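You operate a simulated robot arm through the tools that you are given. There is no shell and no other tool. Be economical: measure what you need, move in short steps, check, and stop when the job is done.

Carry out the task below with a simulated robot arm. There is one attempt and no reset: what you move stays moved.

JOB
Flare the hard bracket in the press and lay it on the purple mat.
Fine: set the knob to the bracket's label first, hole under the die, one stroke, fingers clear of the die, lever left up.
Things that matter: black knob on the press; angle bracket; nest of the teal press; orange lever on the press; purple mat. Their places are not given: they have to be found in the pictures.

Only the result counts: the job must be done as asked and must still hold three seconds after the hand-in. Knocking over, shifting, dropping, spilling or breaking anything else fails it.

ROBOT AND FRAMES
A 7-joint arm with a two-finger parallel gripper, fixed in place. Base frame: the origin is at the foot of the arm, x ahead of it, y to its left, z up; the work surface is at about z = 0. Lengths are in mm, angles in degrees, forces in N, time in s.
With the tool pointing down near the work surface it reaches from about 240 to 620 mm from the base axis. Its first joint turns from -66.0 to 66.0 degrees. Payload 2.6 kg.
The tool frame sits at the grasp point between the pads (the TCP): z along the fingers, y along the line on which they close. The tips reach 30 mm beyond it. The gripper opens to 94 mm. The fingers are 28 mm wide and 10 mm thick; the gripper's body (50 by 96 mm) begins 55 mm behind the TCP.
Orientation is told as [roll, pitch, yaw] about the base's x, y, z axes, in that order, counted from this pose: with the fingers straight down and closing along the base's y, the tool's x points along the base's -x, its y along +y and its z along -z.

CONTROLS
- The arm moves only by the tool jog_arm. Its argument "motion" is a list of rows, each a list of 7 numbers: the shift along the base's x, y, z in m, then the turn, a rotation vector about the base's x, y, z in degrees, then the opening in per cent of the stroke, from 0 (shut) to 100 (fully open). In form: [[tx, ty, tz, rx, ry, rz, fingers], ...]. A call has 1 to 10 rows; each row shifts and turns the commanded pose from where the row before left it. Each row takes 0.2 s and may step no farther than 50 mm and 8.6 degrees from the row before; otherwise, or with a gripper value out of range, the whole call is refused. A pose out of reach is approached as far as the arm can. The call stops where the force on the tool passes 40 N (or 10 N more than at its start, if that is more) or the arm is blocked; 0.2 s more then pass. The fingers move at their own pace (about 72 mm/s each) and stop on an object; they squeeze with about 40 N. The grip force told is the motor's: it shows also when the fingers shut on nothing. Time passes only in rows, and 0.2 s behind the last, so rows that do not move let the fingers close. The reply holds the time, the measured pose of the TCP, the force on the tool along the base axes, the opening and the grip force, in the units named above and with some noise.
- Cameras (640 x 400 px; columns grow to the right, rows downward): "scene" is fixed at [36.2, 428.3, 573.1]; the picture's right is [-0.78, -0.62, 0.00], its down [-0.30, 0.38, -0.88] and it looks along [0.55, -0.69, -0.48] (base axes); focal length 315 px, centre (320, 200). "wrist" rides on the gripper at [-37, 0, -58] in the tool frame; the picture's right is [0.00, -1.00, 0.00], its down [0.97, 0.00, -0.24] and it looks along [0.24, 0.00, 0.97] (tool axes); focal length 218 px, centre (320, 200).
- get_image(camera): a new picture of that camera. No time passes.
- measure_at(camera, pixels): for up to 12 pixels [column, row] of the newest picture of that camera ("zoom" is the newest enlarged one), the place [x, y, z] in the base frame of the surface seen there, good to about 2 mm. No time passes.
- inspect(camera, box): a new picture of the part [left, top, right, bottom] of that camera's present view, enlarged. No time passes.
- job_done(): hands the job in; it is judged then, once.

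Go step by step. Measure first, check grasps and placings, and put right what went wrong. The budget is 80 turns and 38 pictures, counting those below and the enlarged ones. Unless the task says otherwise, let go and move clear before handing in, and close with one line.

The tools are called after "Call:" as name(argument=value, ...) on one line, values as JSON. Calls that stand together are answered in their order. jog_arm: Moves the arm, as the interface text tells. Its arguments: {"type":"object","properties":{"motion":{"type":"array","items":{"type":"array","items":{"type":"number"}}}},"required":["motion"]} The other tools are called the same way: get_image (camera) takes a picture; measure_at (camera, pixels) gives the place of the surface under pixels of a picture; inspect (camera, box) takes an enlarged picture of a part of a camera's view; job_done () hands the job in.

At the start:

```text
time: 0.0
tool_pos: [360.7, 17.6, 401.8]
tcp_rot: [-0.1, 0.0, 0.0]
force: [0.5, -0.6, -0.3]
opening: 94.1
finger_force: 0.1
```

scene: 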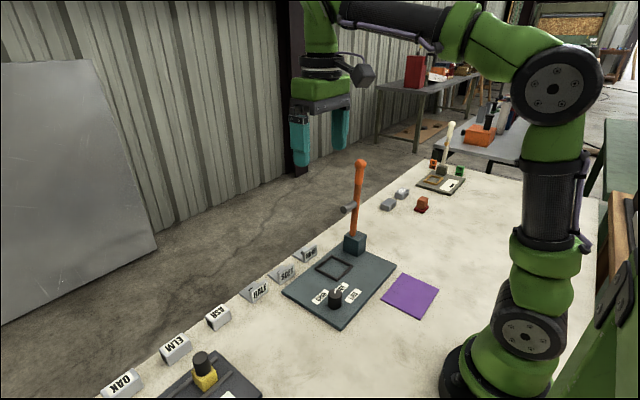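
wrist: 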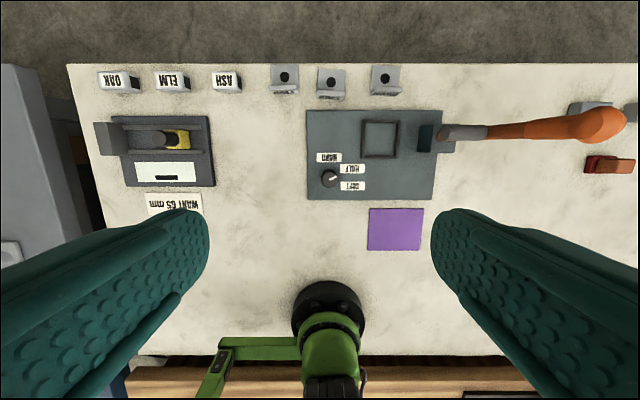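

The press (teal base around wrist px 370,155), three brackets near (285..385, 80) and the purple mat (395,230) are visible. I'll zoom in for labels and details.

Call:
inspect(camera="wrist", box=[260, 50, 480, 260])

Call:
inspect(camera="scene", box=[230, 150, 450, 340])

```text
1.90 times, centred on (370, 155) of wrist
```

zoom: 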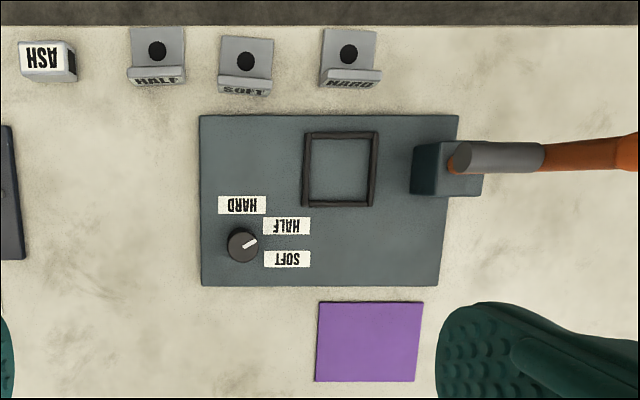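

```text
2.11 times, centred on (340, 245) of scene
```

zoom: 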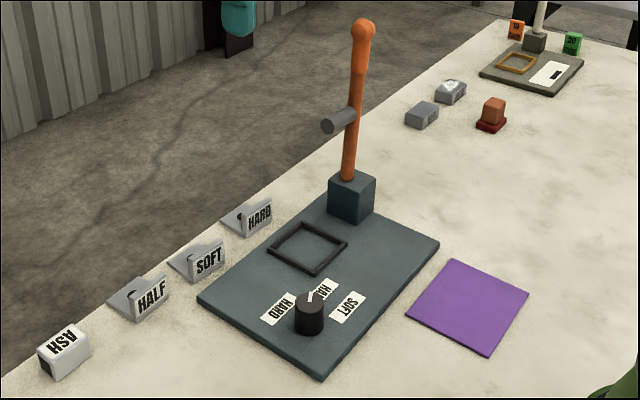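

The hard bracket is the right-most one (zoom 350,60); the knob pointer is roughly at HALF. Now measure all relevant positions.

Call:
inspect(camera="wrist", box=[260, 50, 480, 260])

Call:
measure_at(camera="wrist", pixels=[[330, 178], [335, 175], [329, 157], [352, 168], [352, 186], [380, 139], [363, 123], [398, 123], [363, 156], [397, 156], [310, 195], [460, 190]])

Call:
measure_at(camera="zoom", pixels=[[325, 30], [374, 30], [348, 54], [322, 72], [381, 72], [322, 80], [380, 82], [319, 303], [422, 303], [316, 380], [414, 381], [370, 340]])

```text
1.90 times, centred on (370, 155) of wrist
```

zoom: 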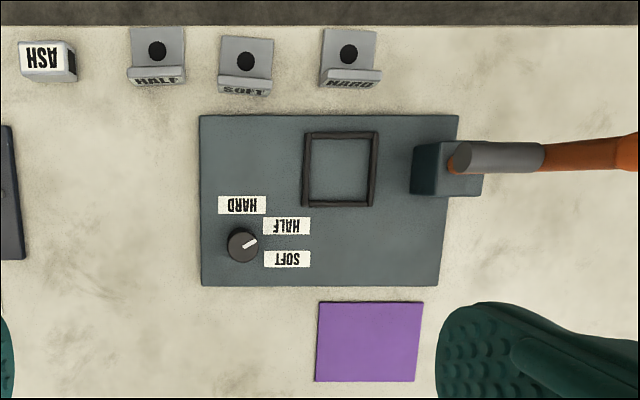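

```text
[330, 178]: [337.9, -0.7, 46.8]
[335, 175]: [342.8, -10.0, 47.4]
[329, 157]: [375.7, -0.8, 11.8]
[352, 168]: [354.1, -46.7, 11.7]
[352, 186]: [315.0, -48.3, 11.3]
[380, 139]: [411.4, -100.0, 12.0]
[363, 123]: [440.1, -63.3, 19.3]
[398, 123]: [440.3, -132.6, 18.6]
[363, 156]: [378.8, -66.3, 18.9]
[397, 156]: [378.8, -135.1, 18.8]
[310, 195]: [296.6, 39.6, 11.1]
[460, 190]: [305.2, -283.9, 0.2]
```

```text
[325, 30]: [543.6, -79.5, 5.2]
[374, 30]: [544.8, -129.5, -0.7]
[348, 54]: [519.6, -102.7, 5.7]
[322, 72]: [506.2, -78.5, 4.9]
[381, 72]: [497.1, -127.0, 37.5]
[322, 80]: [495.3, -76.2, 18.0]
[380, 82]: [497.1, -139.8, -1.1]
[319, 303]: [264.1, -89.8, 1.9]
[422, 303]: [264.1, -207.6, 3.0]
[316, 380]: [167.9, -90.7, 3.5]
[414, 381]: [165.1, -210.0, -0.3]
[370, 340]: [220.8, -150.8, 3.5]
```

Bracket foot is ~50×50, 5 thick, upright near x≈497. Next I measure the lever/die geometry in the scene view.

Call:
inspect(camera="scene", box=[300, 150, 420, 260])

Call:
measure_at(camera="scene", pixels=[[361, 164], [359, 185], [357, 205], [354, 225], [344, 211], [349, 208], [346, 237], [356, 236], [365, 236], [354, 248], [346, 247], [355, 253]])

```text
3.64 times, centred on (360, 205) of scene
```

zoom: 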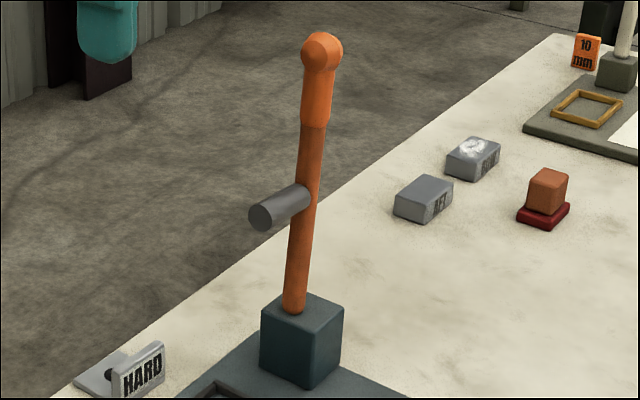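

```text
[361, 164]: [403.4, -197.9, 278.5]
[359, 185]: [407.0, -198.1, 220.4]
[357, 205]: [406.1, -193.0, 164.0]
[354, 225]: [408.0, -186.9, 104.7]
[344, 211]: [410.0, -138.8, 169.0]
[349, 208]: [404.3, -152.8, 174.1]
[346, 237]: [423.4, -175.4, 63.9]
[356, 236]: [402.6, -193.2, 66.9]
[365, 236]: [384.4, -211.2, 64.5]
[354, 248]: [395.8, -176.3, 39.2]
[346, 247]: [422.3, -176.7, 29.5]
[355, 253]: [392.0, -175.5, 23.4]
```

Lever plane is x≈411, die tip at y≈-138, z≈168, so it swings to about the nest centre (410,-100). I move closer above the knob/nest to read the pointer.

Call:
jog_arm(motion=[[0.004, -0.01, -0.045, 0, 0, 0, 100], [0.004, -0.01, -0.045, 0, 0, 0, 100], [0.004, -0.01, -0.045, 0, 0, 0, 100], [0.004, -0.01, -0.045, 0, 0, 0, 100], [0, 0, 0, 0, 0, 0, 100]])

Call:
get_image(camera="wrist")

```text
time: 1.2
tool_pos: [376.4, -24.8, 224.2]
tcp_rot: [0.0, 0.1, 0.0]
force: [-0.2, 0.2, -0.4]
opening: 94.0
finger_force: 0.0
```

```text
31 pictures are left
```

wrist: 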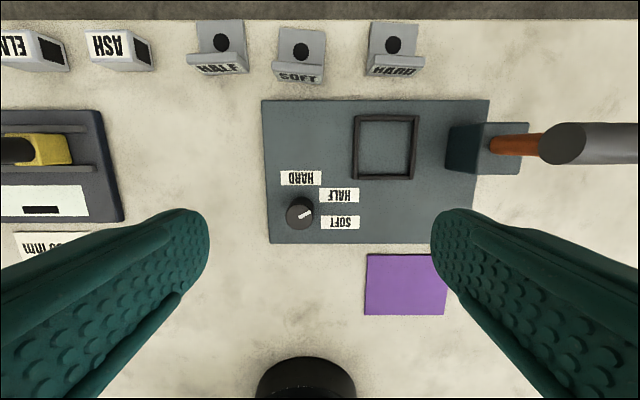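

Call:
inspect(camera="wrist", box=[264, 160, 364, 250])

Call:
inspect(camera="wrist", box=[330, 10, 450, 190])

```text
4.44 times, centred on (314, 205) of wrist
```

zoom: 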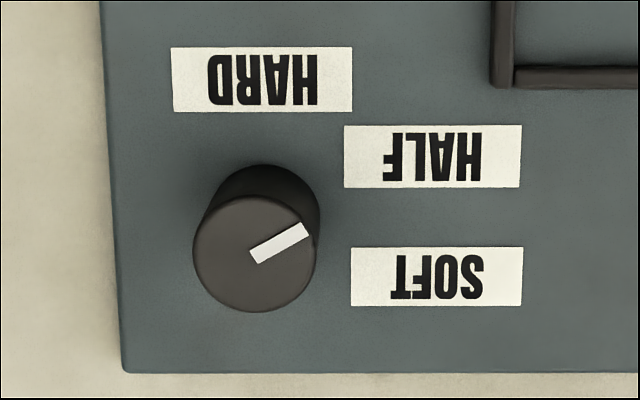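

```text
2.22 times, centred on (390, 100) of wrist
```

zoom: 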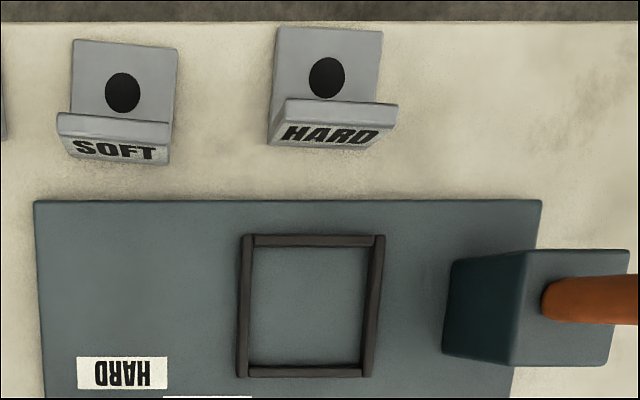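

The pointer (zoom 255,256→305,230) is ~27° above "right". Measure knob, labels, nest rails and the bracket more finely.

Call:
measure_at(camera="wrist", pixels=[[299.4, 217.6], [300.9, 177.7], [339.5, 195.1], [340.3, 222.1], [286, 214], [313, 214], [311, 212], [300, 229]])

Call:
measure_at(camera="zoom", pixels=[[327, 78], [310, 78], [344, 78], [327, 59], [327, 97], [278, 30], [381, 34], [288, 101], [397, 105], [310, 240], [245, 310], [376, 300]])

Call:
measure_at(camera="zoom", pixels=[[305, 372], [252, 250], [372, 250], [250, 363], [358, 364], [340, 103], [340, 123], [283, 122], [389, 128], [273, 142], [365, 147], [335, 110]])

```text
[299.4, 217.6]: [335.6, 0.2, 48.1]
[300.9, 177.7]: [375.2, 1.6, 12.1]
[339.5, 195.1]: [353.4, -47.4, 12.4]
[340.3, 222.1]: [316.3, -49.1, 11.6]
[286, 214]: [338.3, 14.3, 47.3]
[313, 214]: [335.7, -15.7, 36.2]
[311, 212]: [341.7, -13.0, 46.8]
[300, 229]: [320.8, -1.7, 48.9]
```

```text
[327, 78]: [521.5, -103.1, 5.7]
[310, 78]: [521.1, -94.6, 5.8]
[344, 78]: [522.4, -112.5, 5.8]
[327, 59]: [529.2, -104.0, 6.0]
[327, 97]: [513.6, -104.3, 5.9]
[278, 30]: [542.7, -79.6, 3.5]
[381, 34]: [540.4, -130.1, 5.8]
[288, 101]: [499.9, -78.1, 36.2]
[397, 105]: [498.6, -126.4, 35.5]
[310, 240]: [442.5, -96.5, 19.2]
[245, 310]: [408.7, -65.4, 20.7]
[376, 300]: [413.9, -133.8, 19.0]
```

```text
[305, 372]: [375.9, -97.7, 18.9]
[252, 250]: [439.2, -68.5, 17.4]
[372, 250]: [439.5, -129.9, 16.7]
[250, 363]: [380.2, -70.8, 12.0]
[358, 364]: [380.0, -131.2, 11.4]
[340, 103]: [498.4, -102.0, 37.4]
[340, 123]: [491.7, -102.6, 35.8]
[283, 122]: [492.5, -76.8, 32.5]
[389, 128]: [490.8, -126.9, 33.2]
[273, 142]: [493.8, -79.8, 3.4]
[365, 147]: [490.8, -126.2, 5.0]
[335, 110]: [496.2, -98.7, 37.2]
```

Label pattern fits dial angles 0/-60/-120°, so the knob needs +60° (pointer to +x). Check the die's x precisely and the nest's inner edges.

Call:
measure_at(camera="wrist", pixels=[[562, 144], [545, 144], [578, 144], [562, 126], [562, 161], [450, 125], [446, 153], [520, 125], [524, 173], [605, 126], [605, 161]])

Call:
inspect(camera="wrist", box=[340, 105, 430, 185])

```text
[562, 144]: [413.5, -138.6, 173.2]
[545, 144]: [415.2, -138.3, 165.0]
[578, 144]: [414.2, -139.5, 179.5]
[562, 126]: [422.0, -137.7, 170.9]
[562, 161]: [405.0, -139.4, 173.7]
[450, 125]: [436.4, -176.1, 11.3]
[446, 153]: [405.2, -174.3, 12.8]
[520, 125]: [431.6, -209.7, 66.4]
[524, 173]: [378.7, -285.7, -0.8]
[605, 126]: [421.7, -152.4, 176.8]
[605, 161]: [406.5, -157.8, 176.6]
```

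```text
5.00 times, centred on (385, 145) of wrist
```

zoom: 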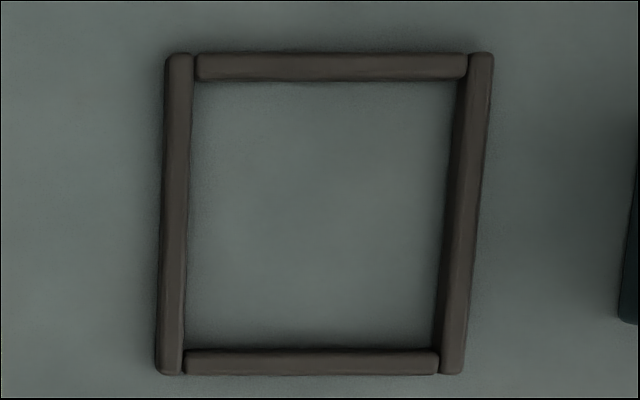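

Die centre is x≈414, i.e. +4 of nest centre (409.5,-99.6), matching the bracket's hole offset with its current orientation. Now go over the knob at (337,0).

Call:
jog_arm(motion=[[-0.02, 0.0125, -0.03, 0, 0, 0, 100], [-0.0194, 0.0122, -0.03, 0, 0, 0, 100], [0, 0, -0.03, 0, 0, 0, 80], [0, 0, -0.03, 0, 0, 0, 80], [0, 0, -0.025, 0, 0, 0, 80], [0, 0, 0, 0, 0, 0, 80]])

Call:
get_image(camera="wrist")

```text
time: 2.6
tool_pos: [338.0, 3.7, 76.4]
tcp_rot: [0.0, 0.0, 0.0]
force: [0.6, 0.0, 0.4]
opening: 74.8
finger_force: 0.1
```

```text
27 pictures are left
```

wrist: 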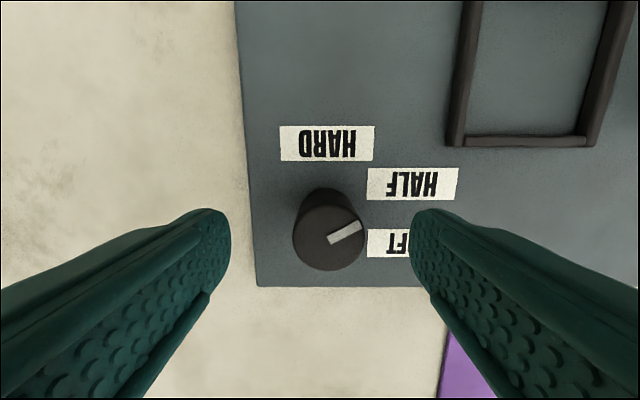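

The knob (328,238) is ~3 mm to the right of the finger centre; measure and correct.

Call:
measure_at(camera="wrist", pixels=[[328, 238], [295, 236], [362, 236], [328, 210], [328, 269], [333, 240], [359, 226]])

```text
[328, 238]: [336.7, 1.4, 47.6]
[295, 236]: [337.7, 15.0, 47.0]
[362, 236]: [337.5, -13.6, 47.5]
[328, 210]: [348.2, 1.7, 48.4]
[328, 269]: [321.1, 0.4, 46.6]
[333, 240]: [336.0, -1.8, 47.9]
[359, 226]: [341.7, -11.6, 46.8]
```

Pointer direction is -60° exactly (HALF). Shift -3 mm in y, -1.5 in x, descend to z≈52 and grip the knob.

Call:
jog_arm(motion=[[-0.0015, -0.003, 0, 0, 0, 0, 80], [0, 0, -0.012, 0, 0, 0, 80], [0, 0, -0.012, 0, 0, 0, 80], [0, 0, 0, 0, 0, 0, 20], [0, 0, 0, 0, 0, 0, 20], [0, 0, 0, 0, 0, 0, 20], [0, 0, 0, 0, 0, 0, 20]])

```text
time: 4.2
tool_pos: [335.8, -0.4, 53.3]
tcp_rot: [-0.1, -0.1, -0.1]
force: [2.4, 1.2, -6.1]
opening: 31.3
finger_force: 45.4
```

Gripped at 31 mm opening (knob Ø≈30). Now turn +60° about z.

Call:
jog_arm(motion=[[0, 0, 0, 0, 0, 7.5, 20], [0, 0, 0, 0, 0, 7.5, 20], [0, 0, 0, 0, 0, 7.5, 20], [0, 0, 0, 0, 0, 7.5, 20], [0, 0, 0, 0, 0, 7.5, 20], [0, 0, 0, 0, 0, 7.5, 20], [0, 0, 0, 0, 0, 7.5, 20], [0, 0, 0, 0, 0, 7.5, 20], [0, 0, 0, 0, 0, 0, 20]])

Call:
get_image(camera="wrist")

```text
time: 6.2
tool_pos: [335.3, 0.4, 54.8]
tcp_rot: [0.0, 0.0, 60.1]
force: [9.3, 13.1, -33.1]
opening: 31.2
finger_force: 44.4
```

```text
26 pictures are left
```

wrist: 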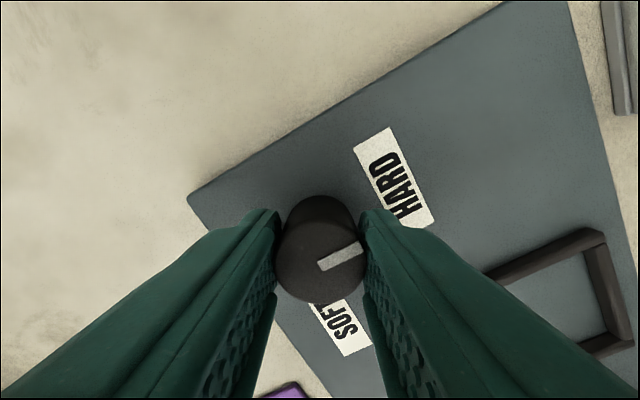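

The pointer stays fixed in the tool view, so the knob turned with it. Release gently and rise to check.

Call:
jog_arm(motion=[[0, 0, 0, 0, 0, 0, 70], [0, 0, 0, 0, 0, 0, 70], [0, 0, 0.03, 0, 0, 0, 70], [0, 0, 0.03, 0, 0, 0, 70], [0, 0, 0.04, 0, 0, 0, 70], [0, 0, 0, 0, 0, 0, 70]])

Call:
inspect(camera="wrist", box=[230, 100, 430, 280])

```text
time: 7.6
tool_pos: [336.4, 0.2, 154.3]
tcp_rot: [0.1, 0.0, 60.0]
force: [0.1, 0.5, -0.3]
opening: 65.8
finger_force: 0.0
```

```text
2.22 times, centred on (330, 190) of wrist
```

zoom: 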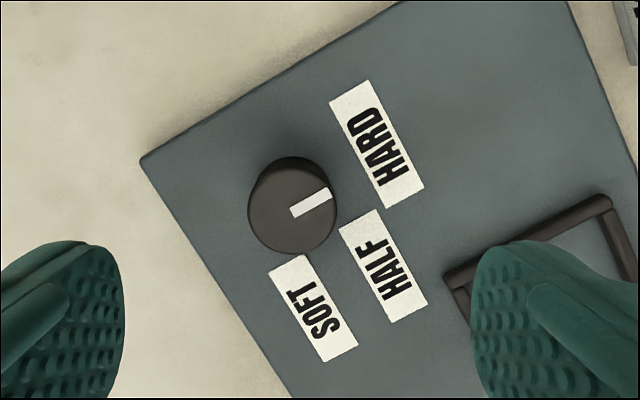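

Call:
measure_at(camera="zoom", pixels=[[294, 212], [329, 194], [292, 211], [377, 144]])

```text
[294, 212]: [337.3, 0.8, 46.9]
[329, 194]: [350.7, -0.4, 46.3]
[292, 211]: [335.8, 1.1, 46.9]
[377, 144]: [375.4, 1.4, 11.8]
```

The knob points at HARD (direction ≈ +x). Next I approach the hard bracket: yaw to 88°, tilt 15° so the hand leans away from the lever, and hover above the upright at x≈495, y≈-97.

Call:
jog_arm(motion=[[0.0397, 0, 0.01, 0, 0, 7, 32], [0.0397, 0, 0.01, 0, 0, 7, 32], [0.0397, 0, 0.01, 0, 0, 7, 32], [0.0397, 0, 0, 0, 0, 7, 32], [0, -0.035, 0, -7.5, 0, 0, 32], [0, -0.035, -0.02, -7.5, 0, 0, 32], [0, -0.027, -0.02, 0, 0, 0, 32], [0, 0, -0.02, 0, 0, 0, 32], [0, 0, 0, 0, 0, 0, 32]])

Call:
get_image(camera="wrist")

Call:
get_image(camera="scene")

```text
time: 9.6
tool_pos: [494.9, -97.2, 124.5]
tcp_rot: [-0.5, 15.1, 87.9]
force: [-0.4, 0.2, -0.1]
opening: 30.3
finger_force: 0.0
```

```text
24 pictures are left
```

wrist: 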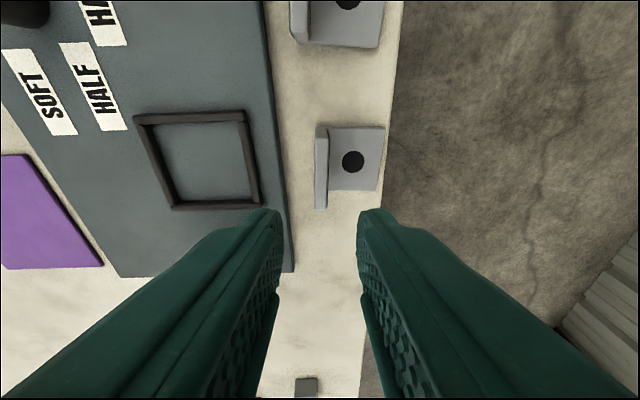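

```text
23 pictures are left
```

scene: 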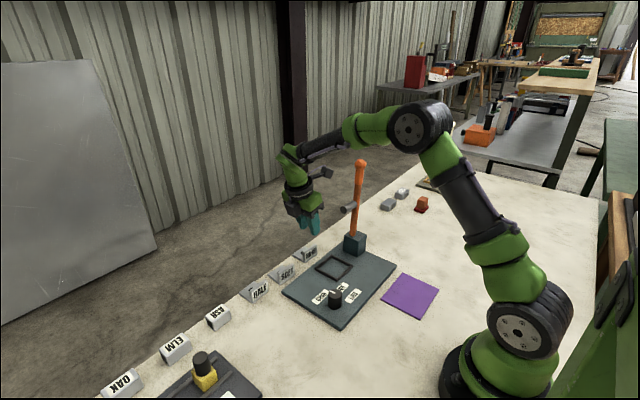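

The upright (322,130–205) is centred between the fingers in the view. Quick precise measurement before descending.

Call:
measure_at(camera="wrist", pixels=[[318, 130], [327, 130], [318, 165], [326, 165], [317, 203], [326, 203], [383, 130], [378, 190], [353, 161], [285, 230]])

```text
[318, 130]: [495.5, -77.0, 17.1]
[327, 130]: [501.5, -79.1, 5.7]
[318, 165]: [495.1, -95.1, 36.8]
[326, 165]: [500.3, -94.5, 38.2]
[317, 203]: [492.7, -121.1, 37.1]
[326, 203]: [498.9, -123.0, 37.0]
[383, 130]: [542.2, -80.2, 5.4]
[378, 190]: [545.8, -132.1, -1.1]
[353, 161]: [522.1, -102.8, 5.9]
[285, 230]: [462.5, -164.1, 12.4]
```

Upright centre ≈ x 496.5, y -102. Shift +1.5 mm and descend to TCP z≈43, then close.

Call:
jog_arm(motion=[[0.0015, 0, -0.03, 0, 0, 0, 32], [0, 0, -0.03, 0, 0, 0, 32], [0, 0, -0.0215, 0, 0, 0, 32], [0, 0, 0, 0, 0, 0, 32], [0, 0, 0, 0, 0, 0, 0], [0, 0, 0, 0, 0, 0, 0], [0, 0, 0, 0, 0, 0, 0]])

Call:
get_image(camera="wrist")

```text
time: 11.2
tool_pos: [496.3, -96.0, 43.3]
tcp_rot: [-0.5, 14.9, 88.0]
force: [-0.8, 0.4, -0.7]
opening: 12.4
finger_force: 40.4
```

```text
22 pictures are left
```

wrist: 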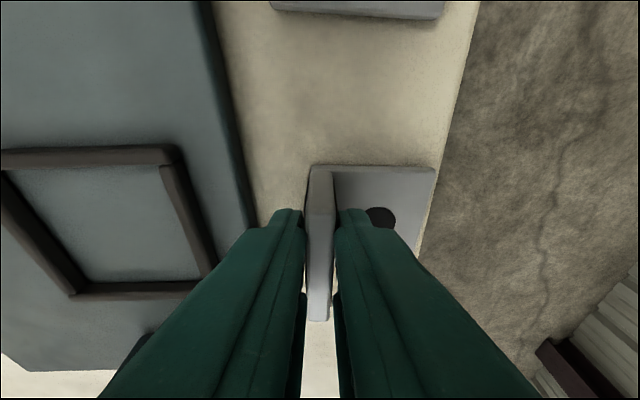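

Fingers stopped on the plate with 40 N. Let them settle and lift 10 mm to test the grip.

Call:
jog_arm(motion=[[0, 0, 0, 0, 0, 0, 0], [0, 0, 0, 0, 0, 0, 0], [0, 0, 0.01, 0, 0, 0, 0], [0, 0, 0.02, 0, 0, 0, 0], [0, 0, 0.03, 0, 0, 0, 0], [0, 0, 0, 0, 0, 0, 0]])

Call:
get_image(camera="wrist")

```text
time: 12.6
tool_pos: [496.0, -97.5, 102.7]
tcp_rot: [-0.6, 15.0, 87.9]
force: [0.5, -0.3, 0.3]
opening: 12.3
finger_force: 39.6
```

```text
21 pictures are left
```

wrist: 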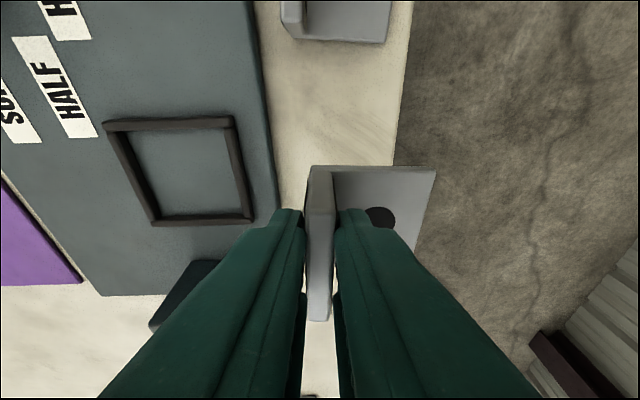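

Bracket is held. Measure its edges relative to the hand.

Call:
measure_at(camera="wrist", pixels=[[432, 171], [418, 245], [340, 170], [380, 212], [385, 225], [396, 217], [311, 172], [330, 180], [313, 205], [327, 205], [318, 318], [328, 318]])

```text
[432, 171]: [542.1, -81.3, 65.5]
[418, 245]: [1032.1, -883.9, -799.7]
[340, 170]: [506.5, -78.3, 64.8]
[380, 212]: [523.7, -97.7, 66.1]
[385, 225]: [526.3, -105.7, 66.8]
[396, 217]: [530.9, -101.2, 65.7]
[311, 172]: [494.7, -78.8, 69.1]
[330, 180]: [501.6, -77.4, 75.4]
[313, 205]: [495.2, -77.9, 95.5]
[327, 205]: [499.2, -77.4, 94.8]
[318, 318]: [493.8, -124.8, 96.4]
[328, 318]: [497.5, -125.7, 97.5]
```

Bracket centre ≈ (518.5,-102); I need dx≈-109, dy≈+1.5 with +2° yaw to centre it in the nest with the hole at (414,-99.6). Move to hover over the nest.

Call:
jog_arm(motion=[[-0.03, 0.0005, 0, 0, 0, 1, 0], [-0.03, 0.0005, 0, 0, 0, 1, 0], [-0.03, 0.0005, 0, 0, 0, 0, 0], [-0.019, 0, 0, 0, 0, 0, 0], [0, 0, -0.02, 0, 0, 0, 0], [0, 0, 0, 0, 0, 0, 0]])

Call:
get_image(camera="wrist")

Call:
inspect(camera="scene", box=[270, 140, 430, 310])

```text
time: 14.0
tool_pos: [386.8, -96.6, 83.8]
tcp_rot: [-0.6, 15.0, 89.9]
force: [-0.1, -0.8, -0.6]
opening: 12.3
finger_force: 40.2
```

```text
20 pictures are left
```

wrist: 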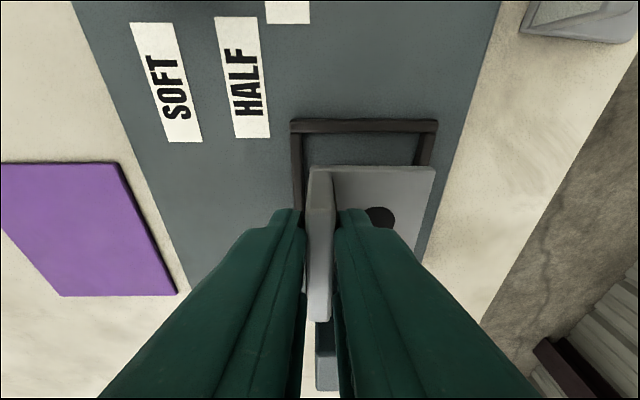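

```text
2.35 times, centred on (350, 225) of scene
```

zoom: 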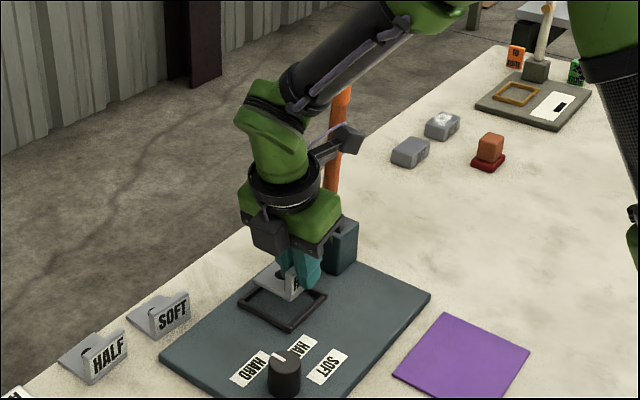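

No contact, lever clear. Verify alignment over the nest.

Call:
measure_at(camera="wrist", pixels=[[432, 171], [340, 170], [380, 212], [396, 217], [313, 205], [318, 318], [296, 150], [425, 150], [360, 126], [436, 126], [370, 133]])

```text
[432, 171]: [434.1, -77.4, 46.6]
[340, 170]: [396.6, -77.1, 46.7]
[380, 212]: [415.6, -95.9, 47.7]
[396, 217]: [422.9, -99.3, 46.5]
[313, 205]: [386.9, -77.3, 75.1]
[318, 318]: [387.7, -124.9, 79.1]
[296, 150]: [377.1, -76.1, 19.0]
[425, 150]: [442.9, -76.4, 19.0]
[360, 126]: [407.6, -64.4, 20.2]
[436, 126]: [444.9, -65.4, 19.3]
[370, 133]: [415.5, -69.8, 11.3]
```

Bracket spans x 385–435 in nest 377–443 (centred), y about 1.5 mm low; correct +1.5 in y and lower it.

Call:
jog_arm(motion=[[0, 0.0015, -0.008, 0, 0, 0, 0], [0, 0, -0.01, 0, 0, 0, 0], [0, 0, -0.007, 0, 0, 0, 0], [0, 0, -0.002, 0, 0, 0, 0], [0, 0, -0.001, 0, 0, 0, 0], [0, 0, 0, 0, 0, 0, 0]])

```text
time: 15.4
tool_pos: [386.8, -95.1, 55.2]
tcp_rot: [-0.6, 15.1, 90.0]
force: [-1.0, -0.1, 1.5]
opening: 12.3
finger_force: 39.4
```

Force +1.5 N at z≈55 indicates it's about seated. Ease down 0.7 mm, open, and rise.

Call:
jog_arm(motion=[[0, 0, -0.0007, 0, 0, 0, 0], [0, 0, 0, 0, 0, 0, 0], [0, 0, 0, 0, 0, 0, 32], [0, 0, 0, 0, 0, 0, 32], [0, 0, 0.02, 0, 0, 0, 32], [0, 0.01, 0.03, 0, 0, 0, 32], [0, 0.03, 0.03, 0, 0, 0, 32], [0, 0.03, 0.02, 0, 0, 0, 32], [0, 0, 0, 0, 0, 0, 32]])

Call:
get_image(camera="wrist")

```text
time: 17.4
tool_pos: [385.1, -25.6, 153.0]
tcp_rot: [-0.5, 15.1, 90.0]
force: [0.6, 0.0, 0.0]
opening: 30.0
finger_force: 0.0
```

```text
18 pictures are left
```

wrist: 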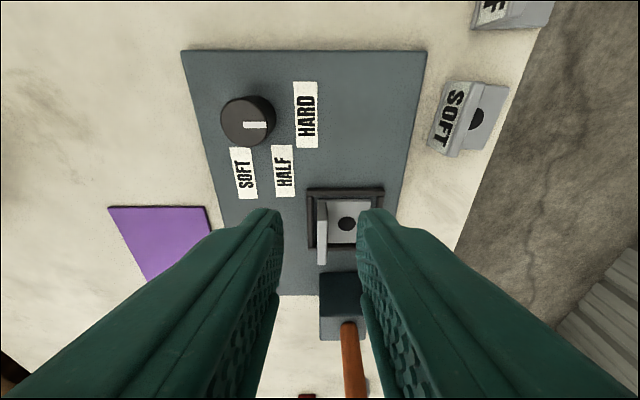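

Call:
inspect(camera="wrist", box=[280, 170, 400, 280])

Call:
measure_at(camera="wrist", pixels=[[346, 224], [346, 216], [346, 231], [339, 224], [353, 224], [371, 204], [312, 225], [378, 215], [322, 225], [345, 190]])

```text
3.64 times, centred on (340, 225) of wrist
```

zoom: 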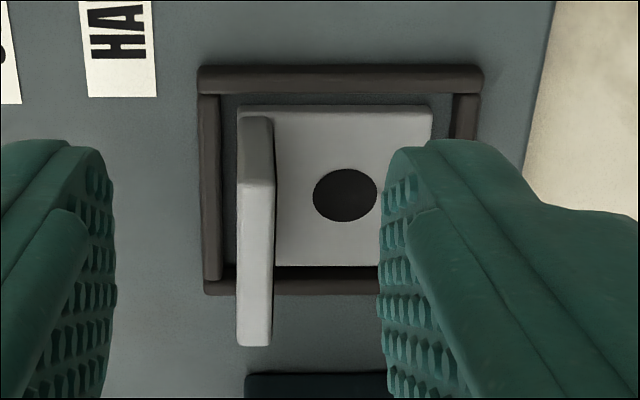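

```text
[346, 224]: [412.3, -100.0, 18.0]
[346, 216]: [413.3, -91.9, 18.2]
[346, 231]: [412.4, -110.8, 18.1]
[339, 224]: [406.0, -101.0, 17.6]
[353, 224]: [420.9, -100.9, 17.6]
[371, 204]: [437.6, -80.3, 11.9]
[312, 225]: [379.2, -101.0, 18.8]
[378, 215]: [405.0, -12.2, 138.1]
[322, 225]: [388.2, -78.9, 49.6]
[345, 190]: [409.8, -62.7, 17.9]
```

Hole sits at (413,-100.5), right under the die's path. Now I go high over the lever's ball (≈412,-209,273) to grip it with fingers closing along x.

Call:
jog_arm(motion=[[0, 0, 0.045, 7.5, 0, 0, 60], [0, 0, 0.045, 7.5, 0, 0, 60], [0, 0, 0.045, 0, 0, 0, 60], [0, 0, 0.045, 0, 0, 0, 60], [0.0065, -0.046, 0, 0, 0, 0, 60], [0.0065, -0.046, 0, 0, 0, 0, 60], [0.0065, -0.046, 0, 0, 0, 0, 60], [0.0065, -0.046, 0, 0, 0, 0, 60], [0, 0, 0, 0, 0, 0, 60]])

Call:
get_image(camera="wrist")

Call:
get_image(camera="scene")

```text
time: 19.4
tool_pos: [414.4, -210.8, 334.5]
tcp_rot: [-0.4, 0.0, 90.0]
force: [-0.6, -0.5, 0.8]
opening: 56.5
finger_force: 0.1
```

```text
16 pictures are left
```

wrist: 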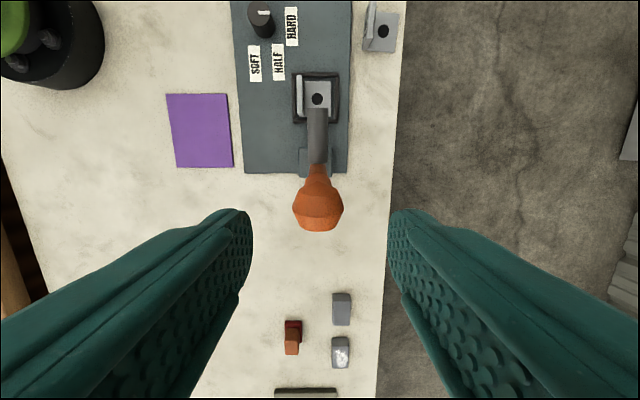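

```text
15 pictures are left
```

scene: 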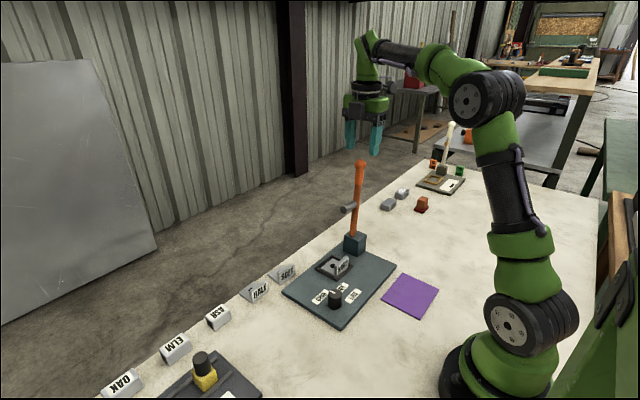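

Call:
measure_at(camera="wrist", pixels=[[318, 205], [295, 207], [342, 207], [318, 228], [318, 192], [318, 172], [309, 110], [325, 110], [308, 172], [328, 172], [318, 218]])

Call:
measure_at(camera="scene", pixels=[[360.5, 164], [360, 160], [356, 165], [365, 165], [358, 190], [356, 210], [355, 220]])

```text
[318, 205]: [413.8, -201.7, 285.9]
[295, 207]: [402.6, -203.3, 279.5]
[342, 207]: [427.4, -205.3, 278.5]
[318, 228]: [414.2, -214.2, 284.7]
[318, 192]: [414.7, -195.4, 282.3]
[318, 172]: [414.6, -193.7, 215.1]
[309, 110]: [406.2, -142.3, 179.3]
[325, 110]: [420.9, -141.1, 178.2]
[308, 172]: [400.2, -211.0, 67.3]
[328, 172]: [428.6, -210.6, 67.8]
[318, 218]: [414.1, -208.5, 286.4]
```

```text
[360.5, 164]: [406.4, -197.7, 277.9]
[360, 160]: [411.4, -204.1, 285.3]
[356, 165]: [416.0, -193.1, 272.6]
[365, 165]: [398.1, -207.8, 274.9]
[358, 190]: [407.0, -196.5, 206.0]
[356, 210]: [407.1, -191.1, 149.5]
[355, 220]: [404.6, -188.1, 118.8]
```

Ball centre ≈ (414.3,-206.5,274). Descend 60 mm with +4 mm in y and close on the ball.

Call:
jog_arm(motion=[[0, 0.0035, -0.02, 0, 0, 0, 60], [0, 0, -0.02, 0, 0, 0, 60], [0, 0, -0.02, 0, 0, 0, 60], [0, 0, 0, 0, 0, 0, 60], [0, 0, 0, 0, 0, 0, 15], [0, 0, 0, 0, 0, 0, 15], [0, 0, 0, 0, 0, 0, 15], [0, 0, 0, 0, 0, 0, 15]])

Call:
get_image(camera="wrist")

```text
time: 21.2
tool_pos: [414.1, -204.2, 272.5]
tcp_rot: [-0.4, -0.2, 89.8]
force: [-11.1, 2.2, -0.3]
opening: 22.3
finger_force: 44.9
```

```text
14 pictures are left
```

wrist: 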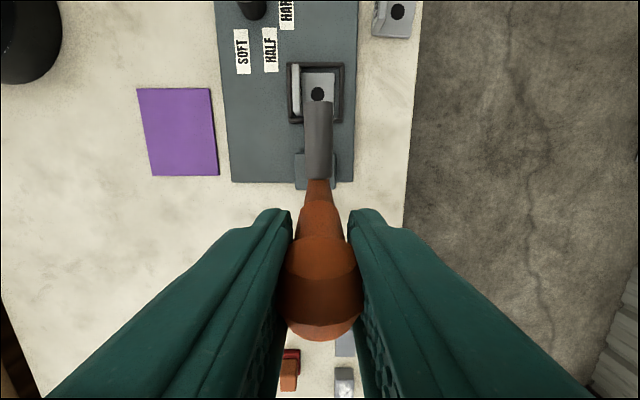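

Ball/handle is gripped. Follow the arc about pivot (y≈-193, z≈70): first 32° with slight tool tilt, watching the forces.

Call:
jog_arm(motion=[[0, 0.0277, 0, -3, 0, 0, 15], [0, 0.0281, -0.0039, -3, 0, 0, 15], [0, 0.0273, -0.0079, -3, 0, 0, 15], [0, 0.0259, -0.0115, -3, 0, 0, 15]])

```text
time: 22.2
tool_pos: [414.9, -94.1, 251.7]
tcp_rot: [-0.7, 11.9, 90.0]
force: [14.1, 1.5, 3.7]
opening: 22.6
finger_force: 7.6
```

Arc tracks with low forces, but grip force reads 7.6; check with a picture.

Call:
get_image(camera="scene")

Call:
get_image(camera="wrist")

```text
13 pictures are left
```

scene: 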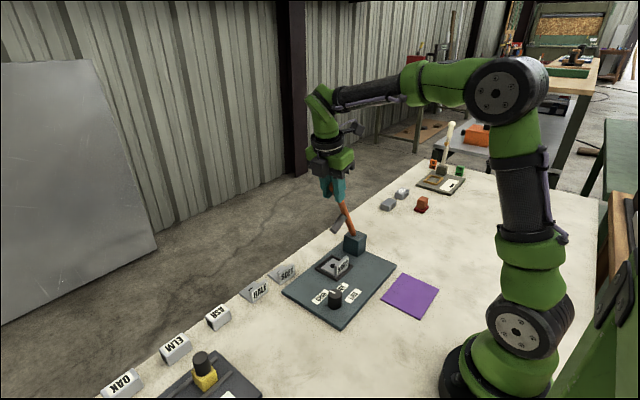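

```text
12 pictures are left
```

wrist: 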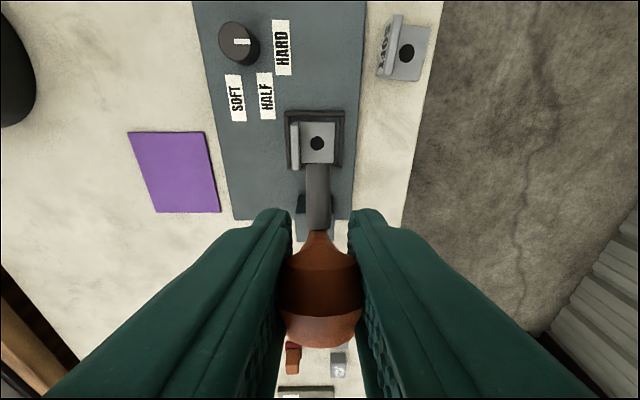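

Lever follows the hand. Continue to φ≈60° with the fingers commanded fully shut.

Call:
jog_arm(motion=[[0, 0, 0, 0, 0, 0, 0], [0, 0.0241, -0.0151, -3, 0, 0, 0], [0, 0.0218, -0.0182, -3, 0, 0, 0], [0, 0.019, -0.0211, -3, 0, 0, 0], [0, 0.0158, -0.0235, -3, 0, 0, 0]])

Call:
inspect(camera="scene", box=[270, 170, 410, 310])

```text
time: 23.4
tool_pos: [413.0, -15.6, 171.8]
tcp_rot: [-0.9, 24.1, 89.8]
force: [20.7, -1.8, 6.6]
opening: 22.1
finger_force: 45.0
```

```text
2.86 times, centred on (340, 240) of scene
```

zoom: 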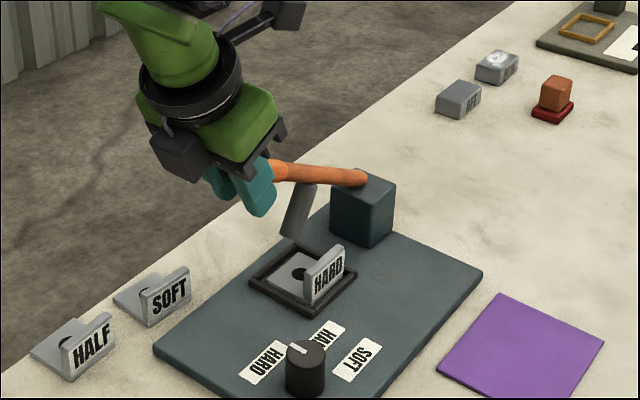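

The die is nearing the hole. Measure die and rod here to predict where the die lands.

Call:
measure_at(camera="zoom", pixels=[[293, 233], [286, 228], [303, 192], [293, 212], [355, 178], [340, 176], [300, 172], [302, 274], [330, 175]])

```text
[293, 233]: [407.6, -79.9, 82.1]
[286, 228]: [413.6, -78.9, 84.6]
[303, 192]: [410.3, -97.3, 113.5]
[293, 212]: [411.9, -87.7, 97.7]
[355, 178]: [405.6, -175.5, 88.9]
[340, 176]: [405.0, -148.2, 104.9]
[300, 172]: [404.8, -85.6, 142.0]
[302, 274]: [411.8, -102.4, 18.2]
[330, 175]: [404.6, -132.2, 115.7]
```

Predicted die landing y≈-98.6, x≈414: on the hole. Continue the stroke to horizontal.

Call:
jog_arm(motion=[[0.001, 0.0109, -0.0248, -3, 0, 0, 0], [0, 0.0081, -0.0268, -3, 0, 0, 0], [0, 0.0044, -0.0277, 0, 0, 0, 0], [0, 0.0008, -0.0145, 0, 0, 0, 0]])

Call:
inspect(camera="scene", box=[270, 190, 410, 310])

```text
time: 24.4
tool_pos: [413.6, 10.1, 79.1]
tcp_rot: [-0.6, 29.9, 89.8]
force: [12.2, 13.9, 6.4]
opening: 22.2
finger_force: 45.0
```

```text
3.33 times, centred on (340, 250) of scene
```

zoom: 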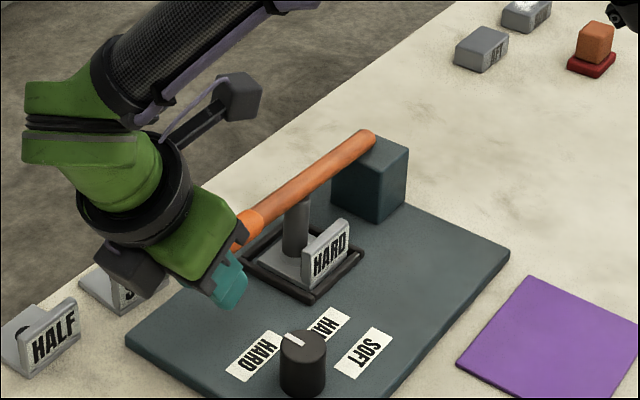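

The die is almost on the hole. Press further down in small steps until resistance.

Call:
jog_arm(motion=[[0, 0, -0.003, 0, 0, 0, 0], [0, 0, -0.003, 0, 0, 0, 0], [0, 0, -0.003, 0, 0, 0, 0], [0, 0, -0.002, 0, 0, 0, 0]])

Call:
inspect(camera="scene", box=[310, 210, 390, 290])

```text
time: 25.4
tool_pos: [414.3, 10.4, 67.5]
tcp_rot: [-0.5, 30.1, 90.0]
force: [3.3, 17.9, 8.3]
opening: 22.2
finger_force: 44.8
```

```text
5.00 times, centred on (350, 250) of scene
```

zoom: 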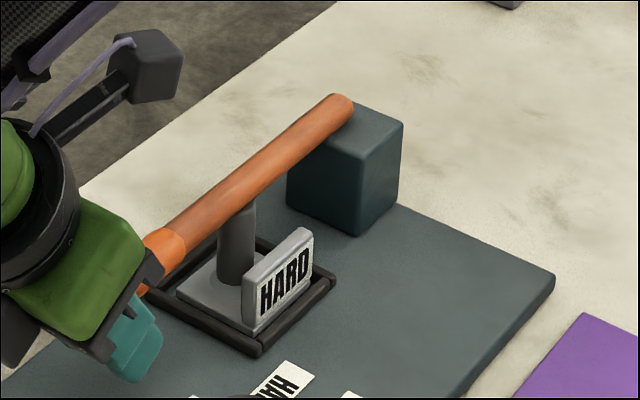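

Little vertical resistance so far; keep pressing to find the end stop.

Call:
jog_arm(motion=[[0, 0.001, -0.003, 0, 0, 0, 0], [0, 0, -0.003, 0, 0, 0, 0], [0, 0, -0.003, 0, 0, 0, 0]])

Call:
measure_at(camera="zoom", pixels=[[330, 105], [250, 175], [190, 225], [235, 225], [228, 280], [237, 285], [200, 285]])

```text
time: 25.9
tool_pos: [414.4, 10.3, 66.7]
tcp_rot: [-0.8, 30.0, 89.1]
force: [-3.4, -1.0, 9.1]
opening: 22.0
finger_force: 45.1
stopped in row 2: the force on the tool passed its limit (the readings are from after the stop); the commanded pose is now the measured one
```

```text
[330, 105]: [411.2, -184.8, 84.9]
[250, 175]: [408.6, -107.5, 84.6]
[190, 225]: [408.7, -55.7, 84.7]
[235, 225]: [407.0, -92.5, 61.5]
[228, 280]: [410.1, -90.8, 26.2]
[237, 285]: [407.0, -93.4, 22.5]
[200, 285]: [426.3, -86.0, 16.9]
```

The force limit tripped at z≈67: end stop reached with the rod horizontal. Check the die at the bottom.

Call:
inspect(camera="scene", box=[310, 210, 390, 290])

```text
5.00 times, centred on (350, 250) of scene
```

zoom: 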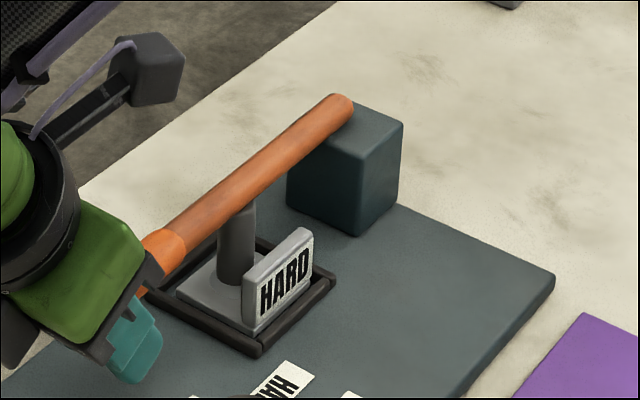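

Die is fully down, unchanged from before the stop. Now raise the lever back along the arc.

Call:
jog_arm(motion=[[0, -0.0013, 0.0284, 3, 0, 0, 0], [0, -0.0053, 0.0278, 3, 0, 0, 0], [0, -0.009, 0.0267, 3, 0, 0, 0], [0, -0.0127, 0.0251, 3, 0, 0, 0], [0, -0.016, 0.0231, 3, 0, 0, 0]])

```text
time: 27.1
tool_pos: [413.9, -33.0, 198.7]
tcp_rot: [-0.5, 15.1, 89.7]
force: [23.9, -8.1, -18.0]
opening: 22.5
finger_force: 45.0
```

Following well; radius slightly large (pull inward), so reduce it a bit and continue raising.

Call:
jog_arm(motion=[[0.001, -0.0197, 0.0199, 3, 0, 0, 0], [0, -0.0215, 0.0176, 3, 0, 0, 0], [0, -0.0237, 0.0144, 3, 0, 0, 0], [0, -0.0252, 0.0114, 3, 0, 0, 0], [0, -0.0266, 0.0077, 3, 0, 0, 0], [0, -0.0274, 0.004, 0, 0, 0, 0]])

Call:
get_image(camera="scene")

```text
time: 28.5
tool_pos: [414.1, -177.3, 269.9]
tcp_rot: [0.0, -0.2, 89.3]
force: [-3.0, 7.3, -11.7]
opening: 22.1
finger_force: 44.8
```

```text
7 pictures are left
```

scene: 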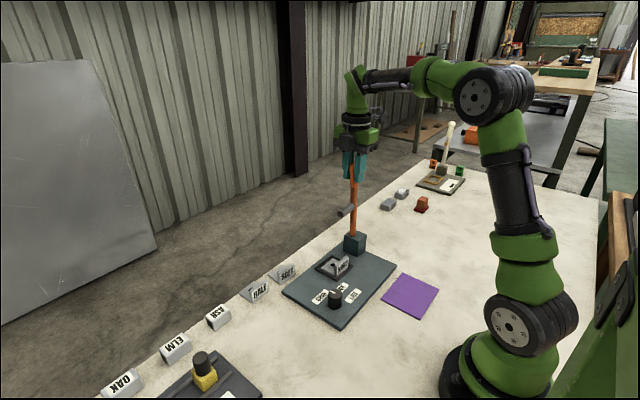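

Almost upright. Push the lever back to its original stop (~8° more) in small steps.

Call:
jog_arm(motion=[[0, -0.014, 0.0, 0, 0, 0, 0], [0, -0.014, -0.0005, 0, 0, 0, 0], [0, -0.002, 0, 0, 0, 0, 0], [0, -0.001, 0, 0, 0, 0, 0], [0, 0, 0, 0, 0, 0, 0]])

```text
time: 29.7
tool_pos: [414.0, -208.1, 271.4]
tcp_rot: [-0.1, -0.3, 89.4]
force: [-29.8, 20.1, -1.5]
opening: 17.7
finger_force: 45.0
```

Lever is against its back stop (+20 N in y). Release and rise straight up.

Call:
jog_arm(motion=[[0, 0, 0, 0, 0, 0, 60], [0, 0, 0, 0, 0, 0, 60], [0, 0, 0, 0, 0, 0, 60], [0, 0, 0.03, 0, 0, 0, 60], [0, 0, 0.035, 0, 0, 0, 60], [0, 0, 0, 0, 0, 0, 60]])

Call:
get_image(camera="wrist")

```text
time: 31.1
tool_pos: [417.7, -209.9, 337.3]
tcp_rot: [-0.4, 0.0, 89.4]
force: [0.4, 0.2, -0.3]
opening: 56.4
finger_force: 0.1
```

```text
6 pictures are left
```

wrist: 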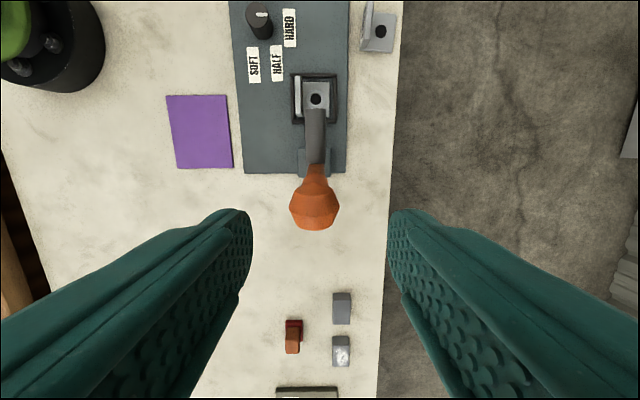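

Lever stands up as before. Measure the bracket's present place in the nest before picking it.

Call:
inspect(camera="wrist", box=[280, 60, 350, 135])

Call:
measure_at(camera="wrist", pixels=[[297.5, 80], [297.5, 97], [297.5, 114], [317, 99], [331, 84], [310, 84], [186, 130], [168, 98], [225, 97], [179, 166], [230, 165]])

```text
5.33 times, centred on (315, 98) of wrist
```

zoom: 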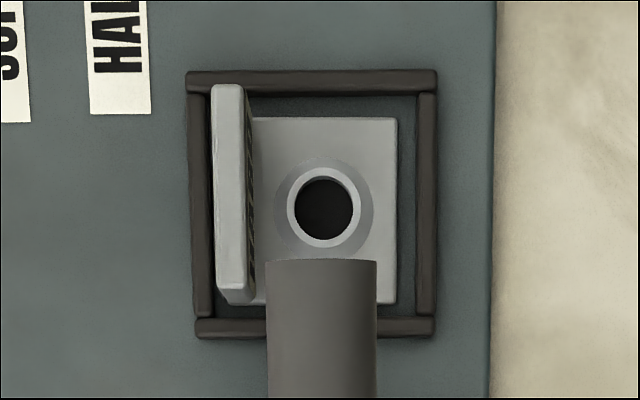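

```text
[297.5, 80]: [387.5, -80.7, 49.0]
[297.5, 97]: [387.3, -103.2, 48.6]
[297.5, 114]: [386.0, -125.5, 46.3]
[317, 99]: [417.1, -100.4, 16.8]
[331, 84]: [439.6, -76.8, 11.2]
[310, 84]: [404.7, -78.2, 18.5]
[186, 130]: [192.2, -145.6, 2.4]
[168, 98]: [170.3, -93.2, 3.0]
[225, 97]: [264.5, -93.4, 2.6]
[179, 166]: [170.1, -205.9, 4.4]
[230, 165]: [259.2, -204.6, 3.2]
```

A flare ring is visible round the hole. Retrace to the hover pose beside the nest with the 15° tilt.

Call:
jog_arm(motion=[[-0.0072, 0.046, 0, 0, 0, 0.5, 60], [-0.0072, 0.046, 0, 0, 0, 0, 60], [-0.0072, 0.046, 0, 0, 0, 0, 32], [-0.0072, 0.046, 0, 0, 0, 0, 32], [0, 0, -0.045, 0, 0, 0, 32], [0, 0, -0.045, 0, 0, 0, 32], [0, 0, -0.045, -7.5, 0, 0, 32], [0, 0, -0.045, -7.5, 0, 0, 32], [0, 0, 0, 0, 0, 0, 32]])

Call:
get_image(camera="wrist")

```text
time: 33.1
tool_pos: [386.2, -25.5, 156.0]
tcp_rot: [-0.4, 15.1, 90.1]
force: [0.0, 0.8, 0.3]
opening: 30.1
finger_force: 0.1
```

```text
4 pictures are left
```

wrist: 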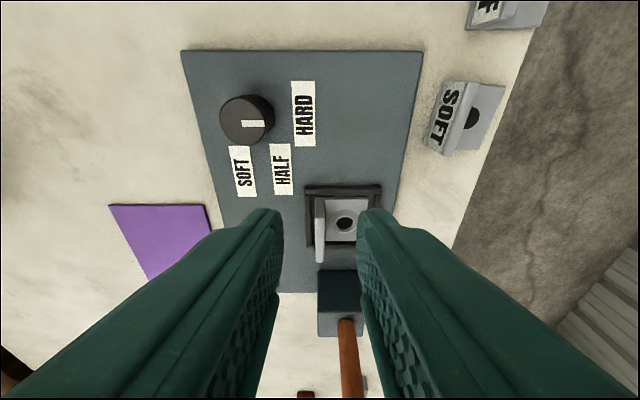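

Upright (319,200–262) is centred between the fingers. Descend along the earlier exit path and grip.

Call:
jog_arm(motion=[[0, -0.03, -0.02, 0, 0, 0, 32], [0, -0.03, -0.03, 0, 0, 0, 32], [0, -0.01, -0.03, 0, 0, 0, 32], [0, 0, -0.02, 0, 0, 0, 32], [0, 0, 0, 0, 0, 0, 32], [0, 0, 0, 0, 0, 0, 0], [0, 0, 0, 0, 0, 0, 0], [0, 0, 0, 0, 0, 0, 0], [0, 0, 0, 0, 0, 0, 0]])

```text
time: 35.1
tool_pos: [386.4, -94.4, 57.8]
tcp_rot: [-0.6, 15.1, 90.0]
force: [2.7, -0.6, 14.4]
opening: 8.2
finger_force: 39.8
```

Gripped (8.2 mm, 40 N). Lift straight up and check.

Call:
jog_arm(motion=[[0, 0, 0.005, 0, 0, 0, 0], [0, 0, 0.015, 0, 0, 0, 0], [0, 0, 0.02, 0, 0, 0, 0], [0, 0, 0, 0, 0, 0, 0]])

Call:
get_image(camera="wrist")

```text
time: 36.1
tool_pos: [385.5, -94.9, 95.1]
tcp_rot: [-0.4, 15.0, 89.9]
force: [0.0, -0.5, -0.1]
opening: 8.2
finger_force: 39.9
```

```text
3 pictures are left
```

wrist: 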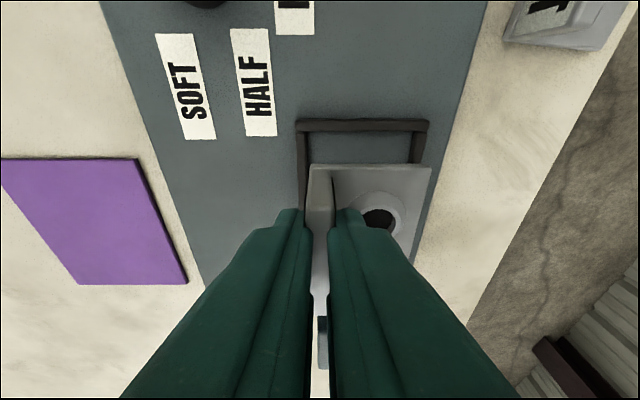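

Bracket held; measure its height/edges, then carry toward the mat (centre target ≈ (233,-162)).

Call:
measure_at(camera="wrist", pixels=[[427, 170], [345, 170], [400, 190], [311, 175], [315, 205]])

Call:
jog_arm(motion=[[-0.044, 0, 0.01, 0, 0, 0, 0], [-0.044, -0.015, 0, 0, 0, 0, 0], [-0.044, -0.023, 0, 0, 0, 0, 0], [-0.044, -0.023, 0, 0, 0, 0, 0], [0, 0, 0, 0, 0, 0, 0]])

```text
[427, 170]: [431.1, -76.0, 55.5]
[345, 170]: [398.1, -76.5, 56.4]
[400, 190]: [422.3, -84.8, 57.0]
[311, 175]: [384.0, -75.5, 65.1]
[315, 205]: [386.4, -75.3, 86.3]
```

```text
time: 37.3
tool_pos: [211.0, -157.5, 106.6]
tcp_rot: [-0.4, 15.0, 90.0]
force: [0.8, -0.6, -1.2]
opening: 8.0
finger_force: 39.8
```

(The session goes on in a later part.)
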